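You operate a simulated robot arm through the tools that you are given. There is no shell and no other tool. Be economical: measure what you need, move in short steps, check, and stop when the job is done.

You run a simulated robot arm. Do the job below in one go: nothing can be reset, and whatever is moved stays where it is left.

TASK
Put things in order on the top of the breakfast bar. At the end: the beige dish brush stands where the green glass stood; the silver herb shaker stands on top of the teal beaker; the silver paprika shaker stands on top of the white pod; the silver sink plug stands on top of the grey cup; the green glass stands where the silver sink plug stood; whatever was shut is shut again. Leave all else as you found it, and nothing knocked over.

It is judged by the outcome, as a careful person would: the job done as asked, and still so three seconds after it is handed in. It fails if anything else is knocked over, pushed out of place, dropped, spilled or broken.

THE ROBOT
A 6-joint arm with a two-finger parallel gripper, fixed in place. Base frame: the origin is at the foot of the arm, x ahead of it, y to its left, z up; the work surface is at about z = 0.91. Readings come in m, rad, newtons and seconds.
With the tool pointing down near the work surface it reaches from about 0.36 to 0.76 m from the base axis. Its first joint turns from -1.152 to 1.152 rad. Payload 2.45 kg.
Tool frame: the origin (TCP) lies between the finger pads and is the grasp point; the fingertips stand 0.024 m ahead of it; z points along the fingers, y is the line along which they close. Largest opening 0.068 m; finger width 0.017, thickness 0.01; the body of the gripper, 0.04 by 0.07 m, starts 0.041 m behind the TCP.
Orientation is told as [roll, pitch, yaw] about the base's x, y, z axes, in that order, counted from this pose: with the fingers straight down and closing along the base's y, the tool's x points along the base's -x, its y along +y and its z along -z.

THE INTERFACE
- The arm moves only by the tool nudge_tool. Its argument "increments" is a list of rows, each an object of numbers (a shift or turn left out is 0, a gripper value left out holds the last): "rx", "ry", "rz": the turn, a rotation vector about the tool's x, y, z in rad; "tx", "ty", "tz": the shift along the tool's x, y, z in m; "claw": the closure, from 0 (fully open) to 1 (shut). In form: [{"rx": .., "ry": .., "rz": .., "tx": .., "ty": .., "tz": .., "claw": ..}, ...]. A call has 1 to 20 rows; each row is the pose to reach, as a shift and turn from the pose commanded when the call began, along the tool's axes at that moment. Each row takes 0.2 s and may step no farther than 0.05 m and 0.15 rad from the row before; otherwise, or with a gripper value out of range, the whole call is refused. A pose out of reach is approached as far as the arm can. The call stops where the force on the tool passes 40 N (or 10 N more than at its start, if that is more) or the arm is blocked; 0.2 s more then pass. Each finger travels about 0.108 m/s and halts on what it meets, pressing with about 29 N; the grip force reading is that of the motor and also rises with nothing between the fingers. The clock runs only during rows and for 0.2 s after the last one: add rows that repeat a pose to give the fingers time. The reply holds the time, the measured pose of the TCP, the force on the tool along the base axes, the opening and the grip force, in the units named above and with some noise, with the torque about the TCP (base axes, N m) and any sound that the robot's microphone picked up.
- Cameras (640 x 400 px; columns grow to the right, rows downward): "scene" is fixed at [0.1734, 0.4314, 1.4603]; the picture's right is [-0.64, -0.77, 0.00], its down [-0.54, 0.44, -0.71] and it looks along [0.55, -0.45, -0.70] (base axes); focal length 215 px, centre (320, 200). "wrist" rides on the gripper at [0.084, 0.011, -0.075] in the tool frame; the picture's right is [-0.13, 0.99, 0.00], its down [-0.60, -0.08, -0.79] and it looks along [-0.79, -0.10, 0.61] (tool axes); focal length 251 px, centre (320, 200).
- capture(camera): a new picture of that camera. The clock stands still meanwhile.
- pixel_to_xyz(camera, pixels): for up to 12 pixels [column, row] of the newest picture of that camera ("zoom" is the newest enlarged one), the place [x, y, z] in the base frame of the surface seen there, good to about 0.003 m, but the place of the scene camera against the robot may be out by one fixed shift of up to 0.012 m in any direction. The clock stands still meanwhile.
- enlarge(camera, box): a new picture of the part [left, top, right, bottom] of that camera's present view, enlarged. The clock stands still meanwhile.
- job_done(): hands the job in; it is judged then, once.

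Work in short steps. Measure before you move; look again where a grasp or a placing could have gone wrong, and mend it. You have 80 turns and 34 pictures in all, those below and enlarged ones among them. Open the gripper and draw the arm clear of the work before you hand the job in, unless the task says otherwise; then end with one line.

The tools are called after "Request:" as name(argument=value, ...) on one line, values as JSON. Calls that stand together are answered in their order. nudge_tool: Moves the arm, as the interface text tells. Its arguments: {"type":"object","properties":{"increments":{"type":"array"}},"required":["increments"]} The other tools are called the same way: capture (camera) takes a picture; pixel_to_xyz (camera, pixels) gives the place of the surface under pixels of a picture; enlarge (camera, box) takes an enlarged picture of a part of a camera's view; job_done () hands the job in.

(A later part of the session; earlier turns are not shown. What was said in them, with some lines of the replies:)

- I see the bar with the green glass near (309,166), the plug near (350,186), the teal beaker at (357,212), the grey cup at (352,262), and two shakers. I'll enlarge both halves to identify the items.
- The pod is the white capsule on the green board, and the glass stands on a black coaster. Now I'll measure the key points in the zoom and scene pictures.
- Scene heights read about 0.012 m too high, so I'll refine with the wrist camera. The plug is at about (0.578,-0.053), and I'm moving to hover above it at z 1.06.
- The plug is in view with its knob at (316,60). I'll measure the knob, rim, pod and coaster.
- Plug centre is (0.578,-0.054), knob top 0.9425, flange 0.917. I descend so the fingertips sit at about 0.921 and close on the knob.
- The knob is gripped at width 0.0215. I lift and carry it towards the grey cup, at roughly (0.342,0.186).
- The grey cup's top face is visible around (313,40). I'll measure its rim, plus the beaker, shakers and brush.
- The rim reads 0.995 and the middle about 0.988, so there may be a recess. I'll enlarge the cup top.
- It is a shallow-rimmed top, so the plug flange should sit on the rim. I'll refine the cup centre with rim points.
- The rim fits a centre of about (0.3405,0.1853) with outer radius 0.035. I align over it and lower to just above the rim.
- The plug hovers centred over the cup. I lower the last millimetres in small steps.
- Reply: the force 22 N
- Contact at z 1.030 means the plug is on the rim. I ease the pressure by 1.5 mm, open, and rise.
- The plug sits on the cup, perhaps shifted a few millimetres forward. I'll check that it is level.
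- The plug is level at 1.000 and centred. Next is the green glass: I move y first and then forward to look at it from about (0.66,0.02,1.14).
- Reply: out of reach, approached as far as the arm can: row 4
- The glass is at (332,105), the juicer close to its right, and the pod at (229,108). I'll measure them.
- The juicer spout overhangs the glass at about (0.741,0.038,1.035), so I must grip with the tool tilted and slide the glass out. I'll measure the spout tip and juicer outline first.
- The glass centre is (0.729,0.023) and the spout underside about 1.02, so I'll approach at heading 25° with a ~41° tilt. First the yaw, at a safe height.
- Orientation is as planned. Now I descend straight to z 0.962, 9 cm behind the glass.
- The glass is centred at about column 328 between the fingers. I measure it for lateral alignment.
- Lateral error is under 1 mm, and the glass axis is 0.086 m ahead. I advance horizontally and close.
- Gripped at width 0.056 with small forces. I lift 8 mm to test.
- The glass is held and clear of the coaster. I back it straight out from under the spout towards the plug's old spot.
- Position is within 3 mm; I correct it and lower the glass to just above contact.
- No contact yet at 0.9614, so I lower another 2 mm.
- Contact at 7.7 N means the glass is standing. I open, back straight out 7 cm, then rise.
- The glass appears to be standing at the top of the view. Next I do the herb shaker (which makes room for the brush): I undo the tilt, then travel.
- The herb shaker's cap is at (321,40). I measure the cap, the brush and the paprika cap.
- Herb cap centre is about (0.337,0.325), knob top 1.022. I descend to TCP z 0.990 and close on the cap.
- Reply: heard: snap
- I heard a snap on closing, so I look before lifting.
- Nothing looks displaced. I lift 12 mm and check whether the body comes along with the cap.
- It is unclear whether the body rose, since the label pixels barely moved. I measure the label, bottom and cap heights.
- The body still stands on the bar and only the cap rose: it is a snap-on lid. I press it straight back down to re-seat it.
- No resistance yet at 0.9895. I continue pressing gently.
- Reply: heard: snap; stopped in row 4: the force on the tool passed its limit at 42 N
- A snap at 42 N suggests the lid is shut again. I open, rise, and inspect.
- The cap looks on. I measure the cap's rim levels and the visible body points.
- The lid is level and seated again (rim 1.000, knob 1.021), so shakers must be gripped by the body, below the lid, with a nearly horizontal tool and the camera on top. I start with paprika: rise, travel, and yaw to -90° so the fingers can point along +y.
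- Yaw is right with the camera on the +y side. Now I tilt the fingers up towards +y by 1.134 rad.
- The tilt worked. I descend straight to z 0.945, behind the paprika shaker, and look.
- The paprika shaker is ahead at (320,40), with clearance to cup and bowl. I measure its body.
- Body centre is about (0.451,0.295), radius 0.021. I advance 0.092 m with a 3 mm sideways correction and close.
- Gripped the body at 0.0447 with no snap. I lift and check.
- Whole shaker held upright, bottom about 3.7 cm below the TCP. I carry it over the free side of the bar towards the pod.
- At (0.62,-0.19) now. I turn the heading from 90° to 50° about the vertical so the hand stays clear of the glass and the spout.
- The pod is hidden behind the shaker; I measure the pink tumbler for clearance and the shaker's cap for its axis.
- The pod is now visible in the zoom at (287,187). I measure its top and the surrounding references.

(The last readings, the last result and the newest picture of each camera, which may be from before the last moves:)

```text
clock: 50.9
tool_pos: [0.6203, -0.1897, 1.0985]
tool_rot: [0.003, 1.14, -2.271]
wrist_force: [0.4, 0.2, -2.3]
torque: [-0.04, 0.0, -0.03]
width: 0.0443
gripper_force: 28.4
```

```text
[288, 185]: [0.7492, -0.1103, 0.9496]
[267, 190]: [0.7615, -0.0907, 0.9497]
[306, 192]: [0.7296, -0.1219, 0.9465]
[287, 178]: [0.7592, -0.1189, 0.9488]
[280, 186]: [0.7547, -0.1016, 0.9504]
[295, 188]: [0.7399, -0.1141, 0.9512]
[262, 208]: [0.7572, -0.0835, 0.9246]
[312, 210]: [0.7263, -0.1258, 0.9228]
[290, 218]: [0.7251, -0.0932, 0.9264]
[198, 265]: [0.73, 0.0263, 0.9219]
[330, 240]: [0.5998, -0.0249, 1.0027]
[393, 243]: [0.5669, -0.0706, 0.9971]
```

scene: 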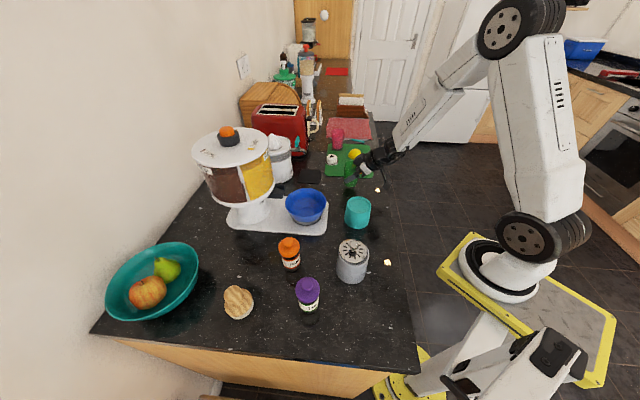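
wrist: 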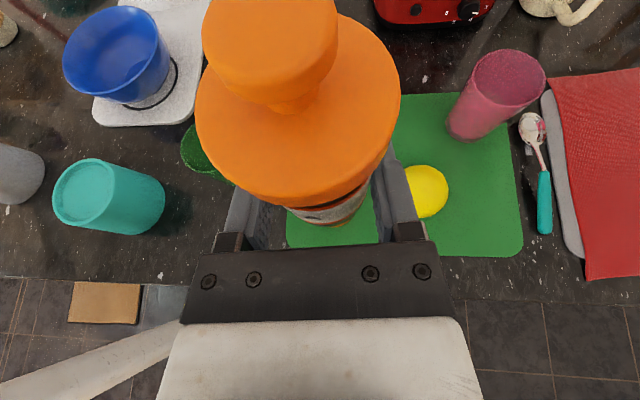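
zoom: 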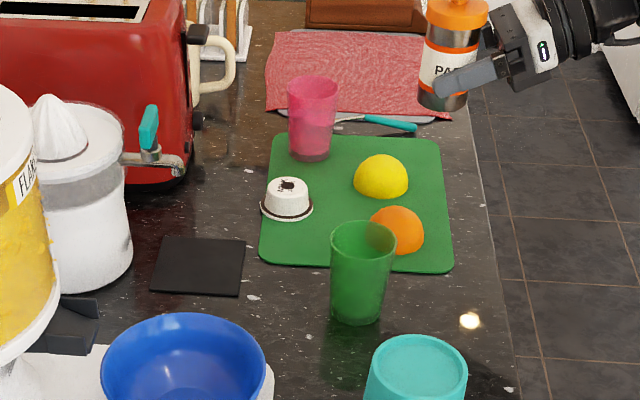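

Pod centre is about (0.747,-0.110), top at 0.9385. I move over it and descend to about 4 cm above contact.

Request:
nudge_tool(increments=[{"tx": 0.0196, "ty": 0.0151, "tz": 0.0424}, {"tx": 0.0392, "ty": 0.0302, "tz": 0.0849}, {"tx": 0.0587, "ty": 0.0454, "tz": 0.1273}, {"tx": 0.0178, "ty": 0.0454, "tz": 0.1462}, {"tx": -0.0185, "ty": 0.0454, "tz": 0.1629}, {"tx": -0.0185, "ty": 0.0454, "tz": 0.1629}])

Request:
enlarge(camera="scene", box=[300, 110, 380, 200])

```text
clock: 52.3
tool_pos: [0.7457, -0.1123, 1.0157]
tool_rot: [0.002, 1.14, -2.268]
wrist_force: [-0.9, 0.8, -0.9]
torque: [-0.02, 0.01, -0.02]
width: 0.0443
gripper_force: 29.4
```

```text
4.44 times, centred on (340, 155) of scene
```

zoom: 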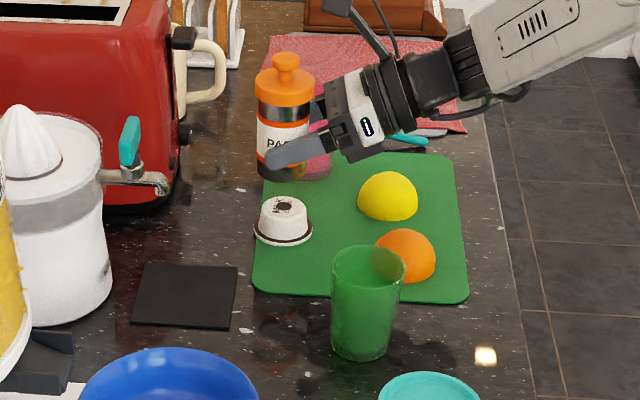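

The shaker is above the pod; I compare them in the same picture to get relative offset without the camera shift.

Request:
pixel_to_xyz(camera="zoom", pixels=[[284, 62], [258, 92], [313, 92], [285, 104], [266, 120], [308, 112], [283, 206], [262, 208], [304, 208], [283, 198], [283, 214], [283, 242]])

```text
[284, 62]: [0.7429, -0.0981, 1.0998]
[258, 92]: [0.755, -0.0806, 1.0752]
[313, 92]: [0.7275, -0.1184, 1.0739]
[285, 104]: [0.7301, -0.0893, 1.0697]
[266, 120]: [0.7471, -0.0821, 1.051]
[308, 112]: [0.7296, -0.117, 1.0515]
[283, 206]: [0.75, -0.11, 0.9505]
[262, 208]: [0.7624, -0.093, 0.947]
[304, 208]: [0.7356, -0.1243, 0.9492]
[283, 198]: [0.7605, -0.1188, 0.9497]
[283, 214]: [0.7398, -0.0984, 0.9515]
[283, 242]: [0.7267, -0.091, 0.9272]
```

Projection checks put the shaker within about 4 mm of the pod axis; I shift 3 mm sideways and lower to just above contact.

Request:
nudge_tool(increments=[{"tx": -0.009, "ty": 0.003, "tz": 0.0042}, {"tx": -0.0182, "ty": 0.003, "tz": 0.0084}, {"tx": -0.0272, "ty": 0.003, "tz": 0.0126}, {"tx": -0.0327, "ty": 0.003, "tz": 0.0151}, {"tx": -0.0327, "ty": 0.003, "tz": 0.0151}])

```text
clock: 53.5
tool_pos: [0.7486, -0.1138, 0.9777]
tool_rot: [0.005, 1.14, -2.269]
wrist_force: [0.9, -0.5, -2.0]
torque: [-0.01, -0.02, -0.02]
width: 0.0443
gripper_force: 29.3
```

Request:
nudge_tool(increments=[{"tx": -0.0009, "tz": 0.0004}, {"tx": -0.0018, "tz": 0.0008}, {"tx": -0.0027, "tz": 0.0013}, {"tx": -0.0027, "tz": 0.0013}])

```text
clock: 54.5
tool_pos: [0.7477, -0.1147, 0.9747]
tool_rot: [0.003, 1.14, -2.268]
wrist_force: [0.3, 0.0, -1.3]
torque: [0.0, 0.04, -0.02]
width: 0.0444
gripper_force: 28.4
```

No contact yet at 0.9747; I go on in 1 mm steps.

Request:
nudge_tool(increments=[{"tx": -0.0009, "tz": 0.0004}, {"tx": -0.0018, "tz": 0.0008}, {"tx": -0.0018, "tz": 0.0008}])

```text
clock: 55.3
tool_pos: [0.7485, -0.1144, 0.9747]
tool_rot: [0.007, 1.142, -2.263]
wrist_force: [-0.8, -0.2, 6.7]
torque: [0.01, 0.03, -0.02]
width: 0.0442
gripper_force: 29.2
```

Contact at 6.7 N. I open and back straight out horizontally, then look.

Request:
nudge_tool(increments=[{"tx": 0.0005, "tz": -0.0002}, {"tx": 0.0005, "tz": -0.0002, "claw": 0}, {"tx": 0.0005, "tz": -0.0002}, {"tx": 0.0005, "tz": -0.0002}, {"tx": -0.0079, "tz": -0.0184}, {"tx": -0.0205, "tz": -0.0456}, {"tx": -0.0372, "tz": -0.0819}, {"tx": -0.0372, "tz": -0.0819}])

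Request:
capture(camera="wrist")

```text
clock: 57.1
tool_pos: [0.6894, -0.1851, 0.9742]
tool_rot: [0.006, 1.139, -2.267]
wrist_force: [0.6, -0.2, -0.3]
torque: [0.01, 0.0, 0.02]
width: 0.0678
gripper_force: 0.2
```

```text
5 pictures are left
```

wrist: 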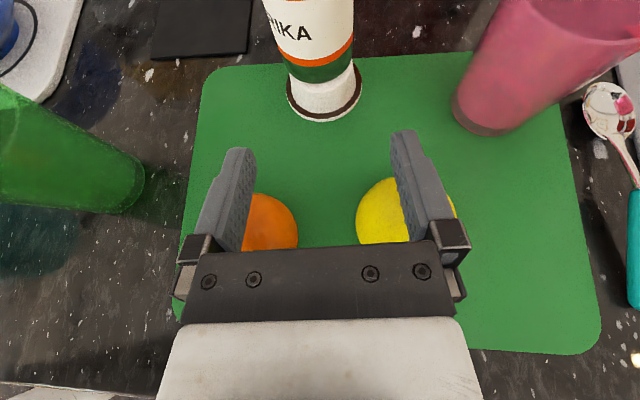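

Paprika stands upright and centred on the pod. I rise and travel to above the herb shaker's approach point, then turn the heading.

Request:
nudge_tool(increments=[{"tx": 0.0409, "tz": -0.0189}, {"tx": 0.0817, "tz": -0.0377}, {"tx": 0.1226, "tz": -0.0566}, {"tx": 0.1634, "tz": -0.0754}, {"tx": 0.2043, "tz": -0.0943}, {"tx": 0.2099, "ty": -0.0449, "tz": -0.0823}, {"tx": 0.2154, "ty": -0.0898, "tz": -0.0702}, {"tx": 0.221, "ty": -0.1348, "tz": -0.0582}, {"tx": 0.2265, "ty": -0.1797, "tz": -0.0462}, {"tx": 0.232, "ty": -0.2246, "tz": -0.0341}, {"tx": 0.2376, "ty": -0.2695, "tz": -0.0221}, {"tx": 0.2432, "ty": -0.3144, "tz": -0.0101}, {"tx": 0.2487, "ty": -0.3593, "tz": 0.002}, {"tx": 0.2543, "ty": -0.4043, "tz": 0.014}, {"tx": 0.2598, "ty": -0.4492, "tz": 0.026}, {"tx": 0.2654, "ty": -0.4941, "tz": 0.0381}, {"tx": 0.2709, "ty": -0.539, "tz": 0.0501}, {"tx": 0.2709, "ty": -0.539, "tz": 0.0501}])

Request:
nudge_tool(increments=[{"rx": 0.1347, "rz": -0.0622}, {"rx": 0.2694, "rz": -0.1244}, {"rx": 0.4041, "rz": -0.1866}, {"rx": 0.5388, "rz": -0.2488}, {"rx": 0.6735, "rz": -0.311}, {"rx": 0.8082, "rz": -0.3732}, {"rx": 0.9429, "rz": -0.4354}, {"rx": 1.0776, "rz": -0.4976}, {"rx": 1.2123, "rz": -0.5598}, {"rx": 1.347, "rz": -0.622}, {"rx": 1.347, "rz": -0.622}])

```text
clock: 60.9
tool_pos: [0.3791, 0.2859, 1.196]
tool_rot: [0.006, 1.137, -2.267]
wrist_force: [0.0, 0.7, 0.1]
torque: [-0.01, 0.02, 0.0]
width: 0.068
gripper_force: 0.1
```

```text
clock: 63.3
tool_pos: [0.3799, 0.2861, 1.1975]
tool_rot: [0.002, 1.136, -0.784]
wrist_force: [-0.2, 0.0, 0.2]
torque: [-0.01, -0.01, -0.02]
width: 0.0679
gripper_force: 0.0
```

Heading is 135° and the pose is right, with the herb axis 0.0586 m ahead. I descend vertically to z 0.947.

Request:
nudge_tool(increments=[{"tx": -0.0379, "ty": -0.002, "tz": 0.0176}, {"tx": -0.0757, "ty": -0.002, "tz": 0.0352}, {"tx": -0.1136, "ty": -0.002, "tz": 0.0528}, {"tx": -0.1515, "ty": -0.002, "tz": 0.0703}, {"tx": -0.1893, "ty": -0.002, "tz": 0.0879}, {"tx": -0.2272, "ty": -0.002, "tz": 0.1055}, {"tx": -0.2272, "ty": -0.002, "tz": 0.1055}])

```text
clock: 64.9
tool_pos: [0.3789, 0.2854, 0.9484]
tool_rot: [0.006, 1.136, -0.784]
wrist_force: [-0.9, 0.7, 0.0]
torque: [-0.03, 0.01, 0.01]
width: 0.0681
gripper_force: 0.0
```

Clear so far. I advance 0.055 m around the herb body and close.

Request:
nudge_tool(increments=[{"tx": 0.0126, "ty": -0.001, "tz": 0.0272}, {"tx": 0.0189, "ty": -0.001, "tz": 0.0408}, {"tx": 0.0232, "ty": -0.001, "tz": 0.0499}, {"tx": 0.0232, "ty": -0.001, "tz": 0.0499}, {"tx": 0.0232, "ty": -0.001, "tz": 0.0499, "claw": 1}, {"tx": 0.0232, "ty": -0.001, "tz": 0.0499}, {"tx": 0.0232, "ty": -0.001, "tz": 0.0499}])

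```text
clock: 66.5
tool_pos: [0.3388, 0.3229, 0.9483]
tool_rot: [0.004, 1.137, -0.785]
wrist_force: [-0.7, -0.1, 0.6]
torque: [-0.05, 0.09, -0.05]
width: 0.0449
gripper_force: 29.4
```

Body gripped at 0.0449 without any snap. I lift to z 1.12 and carry it over the teal beaker at (0.450,0.0445).

Request:
nudge_tool(increments=[{"tx": 0.039, "tz": -0.0181}, {"tx": 0.078, "tz": -0.0362}, {"tx": 0.117, "tz": -0.0543}, {"tx": 0.156, "tz": -0.0724}, {"tx": 0.1393, "ty": -0.017, "tz": -0.1084}, {"tx": 0.1226, "ty": -0.0339, "tz": -0.1444}, {"tx": 0.1059, "ty": -0.0509, "tz": -0.1804}, {"tx": 0.0892, "ty": -0.0678, "tz": -0.2164}, {"tx": 0.0725, "ty": -0.0848, "tz": -0.2524}, {"tx": 0.0558, "ty": -0.1017, "tz": -0.2884}, {"tx": 0.039, "ty": -0.1187, "tz": -0.3245}, {"tx": 0.039, "ty": -0.1187, "tz": -0.3245}])

Request:
enlarge(camera="scene", box=[290, 130, 430, 270])

```text
clock: 69.1
tool_pos: [0.451, 0.0409, 1.118]
tool_rot: [0.004, 1.137, -0.785]
wrist_force: [-0.2, 0.6, -0.5]
torque: [0.0, -0.01, -0.06]
width: 0.0447
gripper_force: 28.7
```

```text
2.86 times, centred on (360, 200) of scene
```

zoom: 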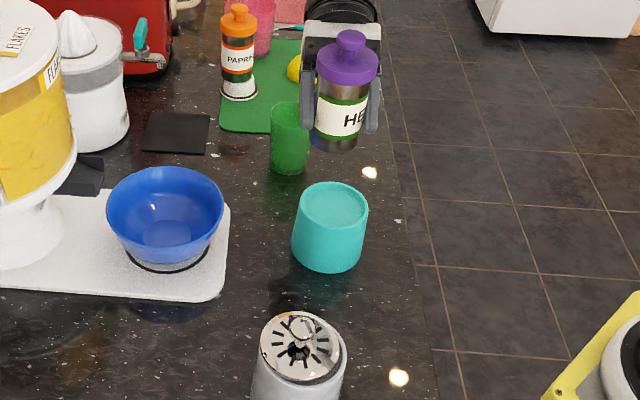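

The beaker looks shifted: it was centred near column 357 and is now near 364, so my wrist probably nudged it at the paprika approach. I measure where it is now.

Request:
pixel_to_xyz(camera="zoom", pixels=[[301, 210], [366, 210], [333, 184], [333, 205], [333, 226], [310, 190], [356, 190], [262, 345], [345, 350], [350, 40], [290, 115], [307, 195]])

```text
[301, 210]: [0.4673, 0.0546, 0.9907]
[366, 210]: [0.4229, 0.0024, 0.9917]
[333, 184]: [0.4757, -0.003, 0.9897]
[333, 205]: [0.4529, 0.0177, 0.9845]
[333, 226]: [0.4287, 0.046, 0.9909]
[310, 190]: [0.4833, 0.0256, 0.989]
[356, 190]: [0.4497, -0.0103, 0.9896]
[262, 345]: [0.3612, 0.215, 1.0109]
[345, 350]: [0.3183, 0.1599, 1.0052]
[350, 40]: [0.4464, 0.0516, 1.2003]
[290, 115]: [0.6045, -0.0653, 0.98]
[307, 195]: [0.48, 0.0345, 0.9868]
```

The beaker was pushed about 2.6 cm towards -y and now stands near (0.449,0.0205). I place the shaker on it there, then gently slide the beaker back to its old spot; first lower to just above contact.

Request:
nudge_tool(increments=[{"tx": -0.0074, "ty": -0.0168, "tz": -0.0159}, {"tx": -0.0364, "ty": -0.0168, "tz": -0.0024}, {"tx": -0.0654, "ty": -0.0168, "tz": 0.0111}, {"tx": -0.0808, "ty": -0.0168, "tz": 0.0182}, {"tx": -0.0899, "ty": -0.0168, "tz": 0.0224}, {"tx": -0.0899, "ty": -0.0168, "tz": 0.0224}])

Request:
enlarge(camera="scene", box=[320, 150, 400, 230])

```text
clock: 70.5
tool_pos: [0.4508, 0.0176, 1.0266]
tool_rot: [0.003, 1.134, -0.786]
wrist_force: [0.1, 0.1, -1.3]
torque: [0.01, -0.01, 0.06]
width: 0.0448
gripper_force: 29.0
```

```text
5.00 times, centred on (360, 190) of scene
```

zoom: 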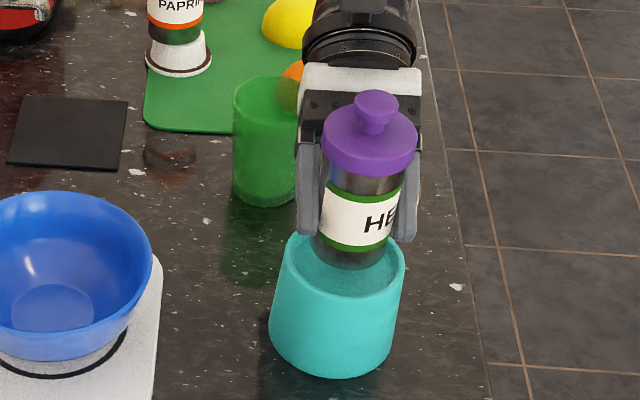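

The base sits slightly off: about 8 px right and 5 px far of the beaker's centre, so I shift +6.5 mm in y and lower gently.

Request:
nudge_tool(increments=[{"tx": 0.0019, "ty": 0.0046, "tz": 0.0042}, {"tx": -0.0017, "ty": 0.0046, "tz": 0.0059}, {"tx": -0.0053, "ty": 0.0046, "tz": 0.0076}, {"tx": -0.0072, "ty": 0.0046, "tz": 0.0084}, {"tx": -0.0072, "ty": 0.0046, "tz": 0.0084}])

```text
clock: 71.7
tool_pos: [0.4499, 0.0244, 1.018]
tool_rot: [0.004, 1.137, -0.786]
wrist_force: [-1.0, 0.1, 1.4]
torque: [-0.05, 0.07, 0.02]
width: 0.0447
gripper_force: 29.5
```

Request:
nudge_tool(increments=[{"tx": -0.0009, "tz": 0.0004}, {"tx": -0.0018, "tz": 0.0008}, {"tx": -0.0018, "tz": 0.0008}])

```text
clock: 72.5
tool_pos: [0.4514, 0.0241, 1.0161]
tool_rot: [0.006, 1.136, -0.784]
wrist_force: [-1.6, -0.3, 12.5]
torque: [-0.02, -0.04, 0.12]
width: 0.045
gripper_force: 28.4
```

Seated in the recess (base about 0.978). Keeping hold of it with light contact, I slide slowly +y by 22 mm so the recess carries the beaker back towards its old place.

Request:
nudge_tool(increments=[{"tx": 0.0007, "tz": -0.0003}, {"tx": 0.0018, "ty": 0.0026, "tz": 0.0021}, {"tx": 0.0029, "ty": 0.0052, "tz": 0.0044}, {"tx": 0.0039, "ty": 0.0078, "tz": 0.0068}, {"tx": 0.005, "ty": 0.0104, "tz": 0.0091}, {"tx": 0.0061, "ty": 0.013, "tz": 0.0115}, {"tx": 0.0072, "ty": 0.0156, "tz": 0.0138}, {"tx": 0.0072, "ty": 0.0156, "tz": 0.0138}])

Request:
enlarge(camera="scene", box=[320, 150, 400, 230])

```text
clock: 74.3
tool_pos: [0.4517, 0.0458, 1.0156]
tool_rot: [0.003, 1.136, -0.786]
wrist_force: [-0.5, 0.2, -2.0]
torque: [0.03, -0.02, 0.0]
width: 0.0448
gripper_force: 29.1
```

```text
5.00 times, centred on (360, 190) of scene
```

zoom: 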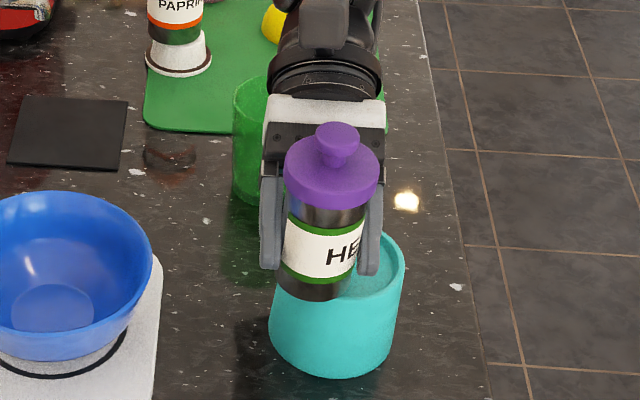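

The beaker did not follow: the shaker just slid across the nearly flat top, so I bring it back to the centre, set it down, and will push the beaker with the fingertips instead.

Request:
nudge_tool(increments=[{"tx": 0.0009, "tz": -0.0004}, {"tx": -0.0013, "ty": -0.0052, "tz": -0.0051}, {"tx": -0.0035, "ty": -0.0104, "tz": -0.0098}, {"tx": -0.0056, "ty": -0.0154, "tz": -0.0142}, {"tx": -0.0066, "ty": -0.0154, "tz": -0.0138}, {"tx": -0.0079, "ty": -0.0154, "tz": -0.0132}, {"tx": -0.0079, "ty": -0.0154, "tz": -0.0132}])

```text
clock: 75.9
tool_pos: [0.4507, 0.0245, 1.0157]
tool_rot: [0.006, 1.137, -0.783]
wrist_force: [-1.7, -1.5, 8.9]
torque: [-0.15, 0.1, 0.03]
width: 0.0447
gripper_force: 29.0
```

Contact again at 8.9 N, back at the centre. I release, back out 6 cm and rise 12 cm.

Request:
nudge_tool(increments=[{"tx": 0.0004, "tz": -0.0002}, {"tx": 0.0004, "tz": -0.0002, "claw": 0}, {"tx": 0.0004, "tz": -0.0002}, {"tx": 0.0004, "tz": -0.0002}, {"tx": -0.008, "tz": -0.0183}, {"tx": -0.0165, "tz": -0.0364}, {"tx": -0.0253, "tz": -0.0554}, {"tx": 0.0128, "tz": -0.073}, {"tx": 0.0509, "tz": -0.0907}, {"tx": 0.0835, "tz": -0.1059}, {"tx": 0.0835, "tz": -0.1059}])

```text
clock: 78.3
tool_pos: [0.4932, -0.0174, 1.1357]
tool_rot: [0.004, 1.139, -0.786]
wrist_force: [0.5, 0.6, -0.1]
torque: [-0.03, 0.0, -0.01]
width: 0.0678
gripper_force: 0.0
```

Next I turn the heading back to 90°, move to (0.449,-0.085) behind the beaker and set a 3 cm finger gap.

Request:
nudge_tool(increments=[{"tx": -0.0012, "ty": -0.0132, "tz": -0.0026, "rx": -0.1188, "rz": 0.0548, "claw": 0.56}, {"tx": -0.0024, "ty": -0.0264, "tz": -0.0051, "rx": -0.2377, "rz": 0.1097}, {"tx": -0.0036, "ty": -0.0396, "tz": -0.0077, "rx": -0.3565, "rz": 0.1645}, {"tx": -0.0047, "ty": -0.0528, "tz": -0.0102, "rx": -0.4753, "rz": 0.2193}, {"tx": -0.0059, "ty": -0.066, "tz": -0.0128, "rx": -0.5942, "rz": 0.2742}, {"tx": -0.0071, "ty": -0.0792, "tz": -0.0153, "rx": -0.713, "rz": 0.329}, {"tx": -0.0071, "ty": -0.0792, "tz": -0.0153, "rx": -0.713, "rz": 0.329}])

```text
clock: 79.9
tool_pos: [0.4493, -0.0861, 1.135]
tool_rot: [0.005, 1.137, -1.572]
wrist_force: [0.2, 0.0, 1.3]
torque: [0.03, 0.01, 0.0]
width: 0.0296
gripper_force: 0.0
```

I descend behind the beaker to z 0.945 and approach to 1 cm short of it.

Request:
nudge_tool(increments=[{"tx": -0.0431, "tz": 0.02}, {"tx": -0.0862, "tz": 0.0399}, {"tx": -0.1293, "tz": 0.0599}, {"tx": -0.1724, "tz": 0.0798}, {"tx": -0.1648, "tz": 0.0961}, {"tx": -0.1573, "tz": 0.1125}, {"tx": -0.1573, "tz": 0.1125}])

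```text
clock: 81.5
tool_pos: [0.4503, -0.05, 0.9441]
tool_rot: [0.007, 1.139, -1.567]
wrist_force: [0.8, 0.0, 0.1]
torque: [0.03, 0.04, -0.03]
width: 0.0297
gripper_force: 0.2
```

At y = -0.050, no contact. Now a slow push of about 2 mm per row up to y ≈ -0.0165.

Request:
nudge_tool(increments=[{"tx": 0.0008, "tz": 0.0018}, {"tx": 0.0017, "tz": 0.0036}, {"tx": 0.0025, "tz": 0.0054}, {"tx": 0.0033, "tz": 0.0072}, {"tx": 0.0041, "tz": 0.0089}, {"tx": 0.005, "tz": 0.0107}, {"tx": 0.0058, "tz": 0.0125}, {"tx": 0.0066, "tz": 0.0143}, {"tx": 0.0075, "tz": 0.0161}, {"tx": 0.0083, "tz": 0.0179}, {"tx": 0.0091, "tz": 0.0197}, {"tx": 0.01, "tz": 0.0215}, {"tx": 0.0108, "tz": 0.0233}, {"tx": 0.0116, "tz": 0.0251}, {"tx": 0.0124, "tz": 0.0268}, {"tx": 0.0133, "tz": 0.0286}, {"tx": 0.0141, "tz": 0.0304}])

```text
clock: 85.1
tool_pos: [0.4504, -0.0159, 0.945]
tool_rot: [0.004, 1.137, -1.57]
wrist_force: [0.7, -1.2, 0.4]
torque: [-0.05, 0.04, -0.01]
width: 0.0304
gripper_force: 0.1
```

A steady light push (about 1 N) brought the beaker to its old spot. I back off, rise well above the stack, and travel to above the brush's approach point with heading 105°.

Request:
nudge_tool(increments=[{"tx": -0.0105, "tz": -0.0227}, {"tx": -0.021, "tz": -0.0454}, {"tx": 0.0199, "tz": -0.0643, "claw": 0}, {"tx": 0.0608, "tz": -0.0832}, {"tx": 0.1016, "tz": -0.1021}, {"tx": 0.1425, "tz": -0.121}, {"tx": 0.1833, "tz": -0.1399}, {"tx": 0.2021, "tz": -0.0993}, {"tx": 0.2209, "tz": -0.0587}, {"tx": 0.2397, "tz": -0.0181}, {"tx": 0.2585, "tz": 0.0225}, {"tx": 0.2773, "tz": 0.0631}, {"tx": 0.2961, "tz": 0.1037}, {"tx": 0.3149, "tz": 0.1443}, {"tx": 0.3337, "tz": 0.1849}, {"tx": 0.3525, "tz": 0.2255, "rx": 0.119, "rz": -0.055}, {"tx": 0.3713, "tz": 0.2661, "rx": 0.238, "rz": -0.11}, {"tx": 0.3713, "tz": 0.2661, "rx": 0.238, "rz": -0.11}])

Request:
capture(camera="wrist")

```text
clock: 88.9
tool_pos: [0.4517, 0.3805, 1.1716]
tool_rot: [0.003, 1.136, -1.309]
wrist_force: [-0.2, 1.0, -0.9]
torque: [0.01, -0.01, -0.01]
width: 0.068
gripper_force: 0.0
```

```text
1 pictures are left
```

wrist: 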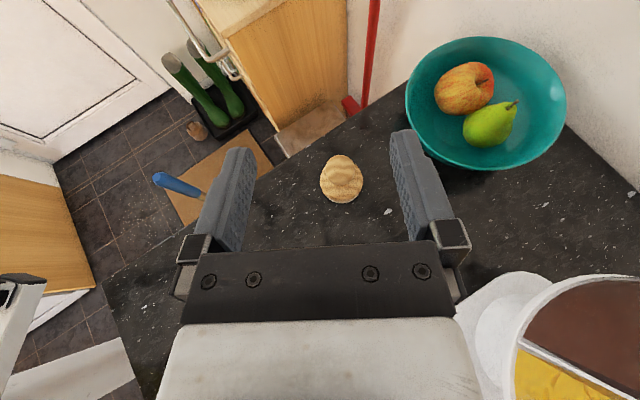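

The brush is at (341,180). I measure its knob and dome profile.

Request:
pixel_to_xyz(camera="wrist", pixels=[[341, 180], [341, 170], [341, 160], [341, 190], [341, 198], [330, 170], [352, 170], [330, 180], [352, 180], [323, 180], [360, 180], [341, 156]])

Request:
pixel_to_xyz(camera="wrist", pixels=[[334, 165], [348, 165], [334, 175], [348, 175], [327, 165], [356, 165], [337, 185], [347, 185], [330, 195], [352, 195], [450, 165], [420, 130]])

```text
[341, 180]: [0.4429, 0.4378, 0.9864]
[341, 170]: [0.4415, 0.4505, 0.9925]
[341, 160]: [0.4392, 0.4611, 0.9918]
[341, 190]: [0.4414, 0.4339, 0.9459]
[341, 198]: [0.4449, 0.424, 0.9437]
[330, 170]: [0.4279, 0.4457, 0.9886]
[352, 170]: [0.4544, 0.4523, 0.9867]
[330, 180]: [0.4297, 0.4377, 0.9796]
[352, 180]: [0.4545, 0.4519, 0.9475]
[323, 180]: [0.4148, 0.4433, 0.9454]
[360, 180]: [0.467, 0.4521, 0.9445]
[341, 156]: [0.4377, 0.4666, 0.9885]
```

```text
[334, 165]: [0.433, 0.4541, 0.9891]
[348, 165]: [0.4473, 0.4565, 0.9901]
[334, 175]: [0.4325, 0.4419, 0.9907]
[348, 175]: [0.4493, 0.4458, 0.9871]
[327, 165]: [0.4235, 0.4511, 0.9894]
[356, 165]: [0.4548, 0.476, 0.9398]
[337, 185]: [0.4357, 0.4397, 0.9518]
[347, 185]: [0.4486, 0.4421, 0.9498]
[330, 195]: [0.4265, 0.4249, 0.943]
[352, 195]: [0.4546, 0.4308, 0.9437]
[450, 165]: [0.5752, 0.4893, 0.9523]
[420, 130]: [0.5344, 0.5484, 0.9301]
```

Knob centre is (0.440,0.452), radius about 0.0165, top 0.9925. I descend to z 0.975 with a 7 mm sideways correction.

Request:
nudge_tool(increments=[{"tx": -0.0357, "ty": 0.0072, "tz": 0.0165}, {"tx": -0.0714, "ty": 0.0072, "tz": 0.0331}, {"tx": -0.107, "ty": 0.0072, "tz": 0.0496}, {"tx": -0.1427, "ty": 0.0072, "tz": 0.0662}, {"tx": -0.1784, "ty": 0.0072, "tz": 0.0827}, {"tx": -0.1784, "ty": 0.0072, "tz": 0.0827}])

```text
clock: 90.3
tool_pos: [0.4561, 0.3832, 0.9734]
tool_rot: [0.008, 1.138, -1.307]
wrist_force: [0.4, -0.3, -0.1]
torque: [0.0, -0.02, -0.04]
width: 0.0681
gripper_force: 0.0
```

Aligned within 2 mm. I advance 0.067 m and close on the knob.

Request:
nudge_tool(increments=[{"tx": 0.0182, "ty": 0.002, "tz": 0.0357}, {"tx": 0.0266, "ty": 0.002, "tz": 0.0538}, {"tx": 0.0296, "ty": 0.002, "tz": 0.0602}, {"tx": 0.0296, "ty": 0.002, "tz": 0.0602}, {"tx": 0.0296, "ty": 0.002, "tz": 0.0602, "claw": 1}, {"tx": 0.0296, "ty": 0.002, "tz": 0.0602}, {"tx": 0.0296, "ty": 0.002, "tz": 0.0602}, {"tx": 0.0296, "ty": 0.002, "tz": 0.0602}])

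```text
clock: 92.1
tool_pos: [0.442, 0.4482, 0.9751]
tool_rot: [0.005, 1.137, -1.309]
wrist_force: [0.9, -0.1, 0.2]
torque: [-0.02, -0.01, -0.02]
width: 0.0366
gripper_force: 28.6
```

Knob held at width 0.0366. I lift to z 1.16, then carry the brush towards the coaster, turning to heading 55° on the way.

Request:
nudge_tool(increments=[{"tx": 0.042, "tz": -0.0195}, {"tx": 0.0839, "tz": -0.0389}, {"tx": 0.1259, "tz": -0.0584}, {"tx": 0.1678, "tz": -0.0778}, {"tx": 0.1488, "ty": 0.0082, "tz": -0.1188}, {"tx": 0.1297, "ty": 0.0163, "tz": -0.1599}, {"tx": 0.1107, "ty": 0.0245, "tz": -0.2009}, {"tx": 0.0917, "ty": 0.0326, "tz": -0.242}, {"tx": 0.0727, "ty": 0.0408, "tz": -0.283}, {"tx": 0.0536, "ty": 0.0489, "tz": -0.324, "rx": -0.1131, "rz": 0.0525}, {"tx": 0.0346, "ty": 0.0571, "tz": -0.3651, "rx": -0.2263, "rz": 0.105}, {"tx": 0.0156, "ty": 0.0652, "tz": -0.4061, "rx": -0.3394, "rz": 0.1575}, {"tx": -0.0035, "ty": 0.0734, "tz": -0.4472, "rx": -0.4526, "rz": 0.21}, {"tx": -0.0225, "ty": 0.0815, "tz": -0.4882, "rx": -0.5657, "rz": 0.2625}, {"tx": -0.0415, "ty": 0.0897, "tz": -0.5292, "rx": -0.6789, "rz": 0.315}, {"tx": -0.0606, "ty": 0.0978, "tz": -0.5703, "rx": -0.792, "rz": 0.3675}, {"tx": -0.0606, "ty": 0.0978, "tz": -0.5703, "rx": -0.792, "rz": 0.3675}])

```text
clock: 95.7
tool_pos: [0.6764, -0.0513, 1.1597]
tool_rot: [0.0, 1.138, -2.184]
wrist_force: [-0.2, -0.7, -0.6]
torque: [0.02, -0.01, -0.01]
width: 0.0364
gripper_force: 28.5
```

Positioned 8.6 cm before the coaster axis with heading 55°. I descend to z 0.985 so the brush clears the bar by 1 cm and stays below the spout.

Request:
nudge_tool(increments=[{"tx": -0.0397, "tz": 0.0184}, {"tx": -0.0794, "tz": 0.0367}, {"tx": -0.1191, "tz": 0.0551}, {"tx": -0.1588, "tz": 0.0735}, {"tx": -0.1588, "tz": 0.0735}])

```text
clock: 96.9
tool_pos: [0.6774, -0.0516, 0.9859]
tool_rot: [0.0, 1.139, -2.184]
wrist_force: [-0.2, -0.2, -0.8]
torque: [0.02, -0.03, -0.03]
width: 0.0362
gripper_force: 28.9
```

Now I slide forward 8.6 cm under the spout in small rows.

Request:
nudge_tool(increments=[{"tx": 0.0084, "tz": 0.0182}, {"tx": 0.0168, "ty": -0.001, "tz": 0.0363}, {"tx": 0.0231, "ty": -0.001, "tz": 0.0499}, {"tx": 0.0294, "ty": -0.001, "tz": 0.0635}, {"tx": 0.0336, "ty": -0.001, "tz": 0.0726}, {"tx": 0.036, "ty": -0.001, "tz": 0.0778}, {"tx": 0.036, "ty": -0.001, "tz": 0.0778}])

```text
clock: 98.5
tool_pos: [0.7245, 0.0186, 0.986]
tool_rot: [0.0, 1.141, -2.183]
wrist_force: [0.1, 0.3, -0.9]
torque: [0.0, 0.01, 0.0]
width: 0.0363
gripper_force: 29.3
```

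No contact with the spout. I lower towards the coaster.

Request:
nudge_tool(increments=[{"tx": -0.0027, "tz": 0.0013}, {"tx": -0.0054, "tz": 0.0025}, {"tx": -0.0068, "tz": 0.0031}, {"tx": -0.0077, "tz": 0.0036}, {"tx": -0.0077, "tz": 0.0036}])

```text
clock: 99.7
tool_pos: [0.7252, 0.0203, 0.978]
tool_rot: [0.002, 1.139, -2.18]
wrist_force: [-3.9, -1.2, 5.2]
torque: [0.08, 0.33, 0.08]
width: 0.0362
gripper_force: 28.9
5 turns are left
```

Contact on the coaster at z 0.978. I open, back straight out and rise clear.

Request:
nudge_tool(increments=[{"tx": 0.0003, "claw": 0}, {"tx": 0.0003}, {"tx": 0.0003}, {"tx": -0.0084, "tz": -0.0182}, {"tx": -0.021, "tz": -0.0454}, {"tx": -0.0378, "tz": -0.0817}, {"tx": 0.003, "tz": -0.1006}, {"tx": 0.0439, "tz": -0.1195}, {"tx": 0.0847, "tz": -0.1384}, {"tx": 0.1256, "tz": -0.1573}, {"tx": 0.1665, "tz": -0.1762}, {"tx": 0.1665, "tz": -0.1762}])

Request:
capture(camera="scene")

```text
clock: 102.3
tool_pos: [0.6736, -0.0544, 1.2033]
tool_rot: [-0.001, 1.14, -2.183]
wrist_force: [0.3, -0.7, -0.6]
torque: [0.02, 0.05, 0.02]
width: 0.0679
gripper_force: 0.1
```

```text
0 pictures are left
4 turns are left
```

scene: 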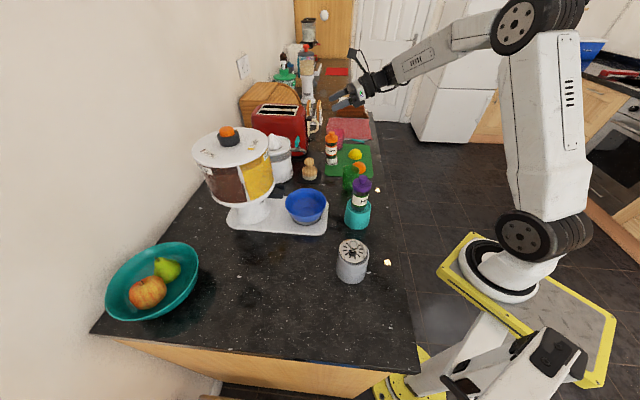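

The picture shows the brush on the coaster (309,170), the glass on the plug's old spot (350,178), paprika on the pod (331,150), herb on the beaker back at its old place (358,205), and the plug on the cup (352,255). The gripper is open and clear, so I hand in.

Request:
job_done()

```text
The job is handed in.
```

The job is handed in, with all five items placed as asked and nothing knocked over. Two slips were put right on the way: the herb shaker's lid popped off when I first gripped it and I snapped it shut again, and I nudged the teal beaker about 2 cm and pushed it back to within a few millimetres of its old spot.
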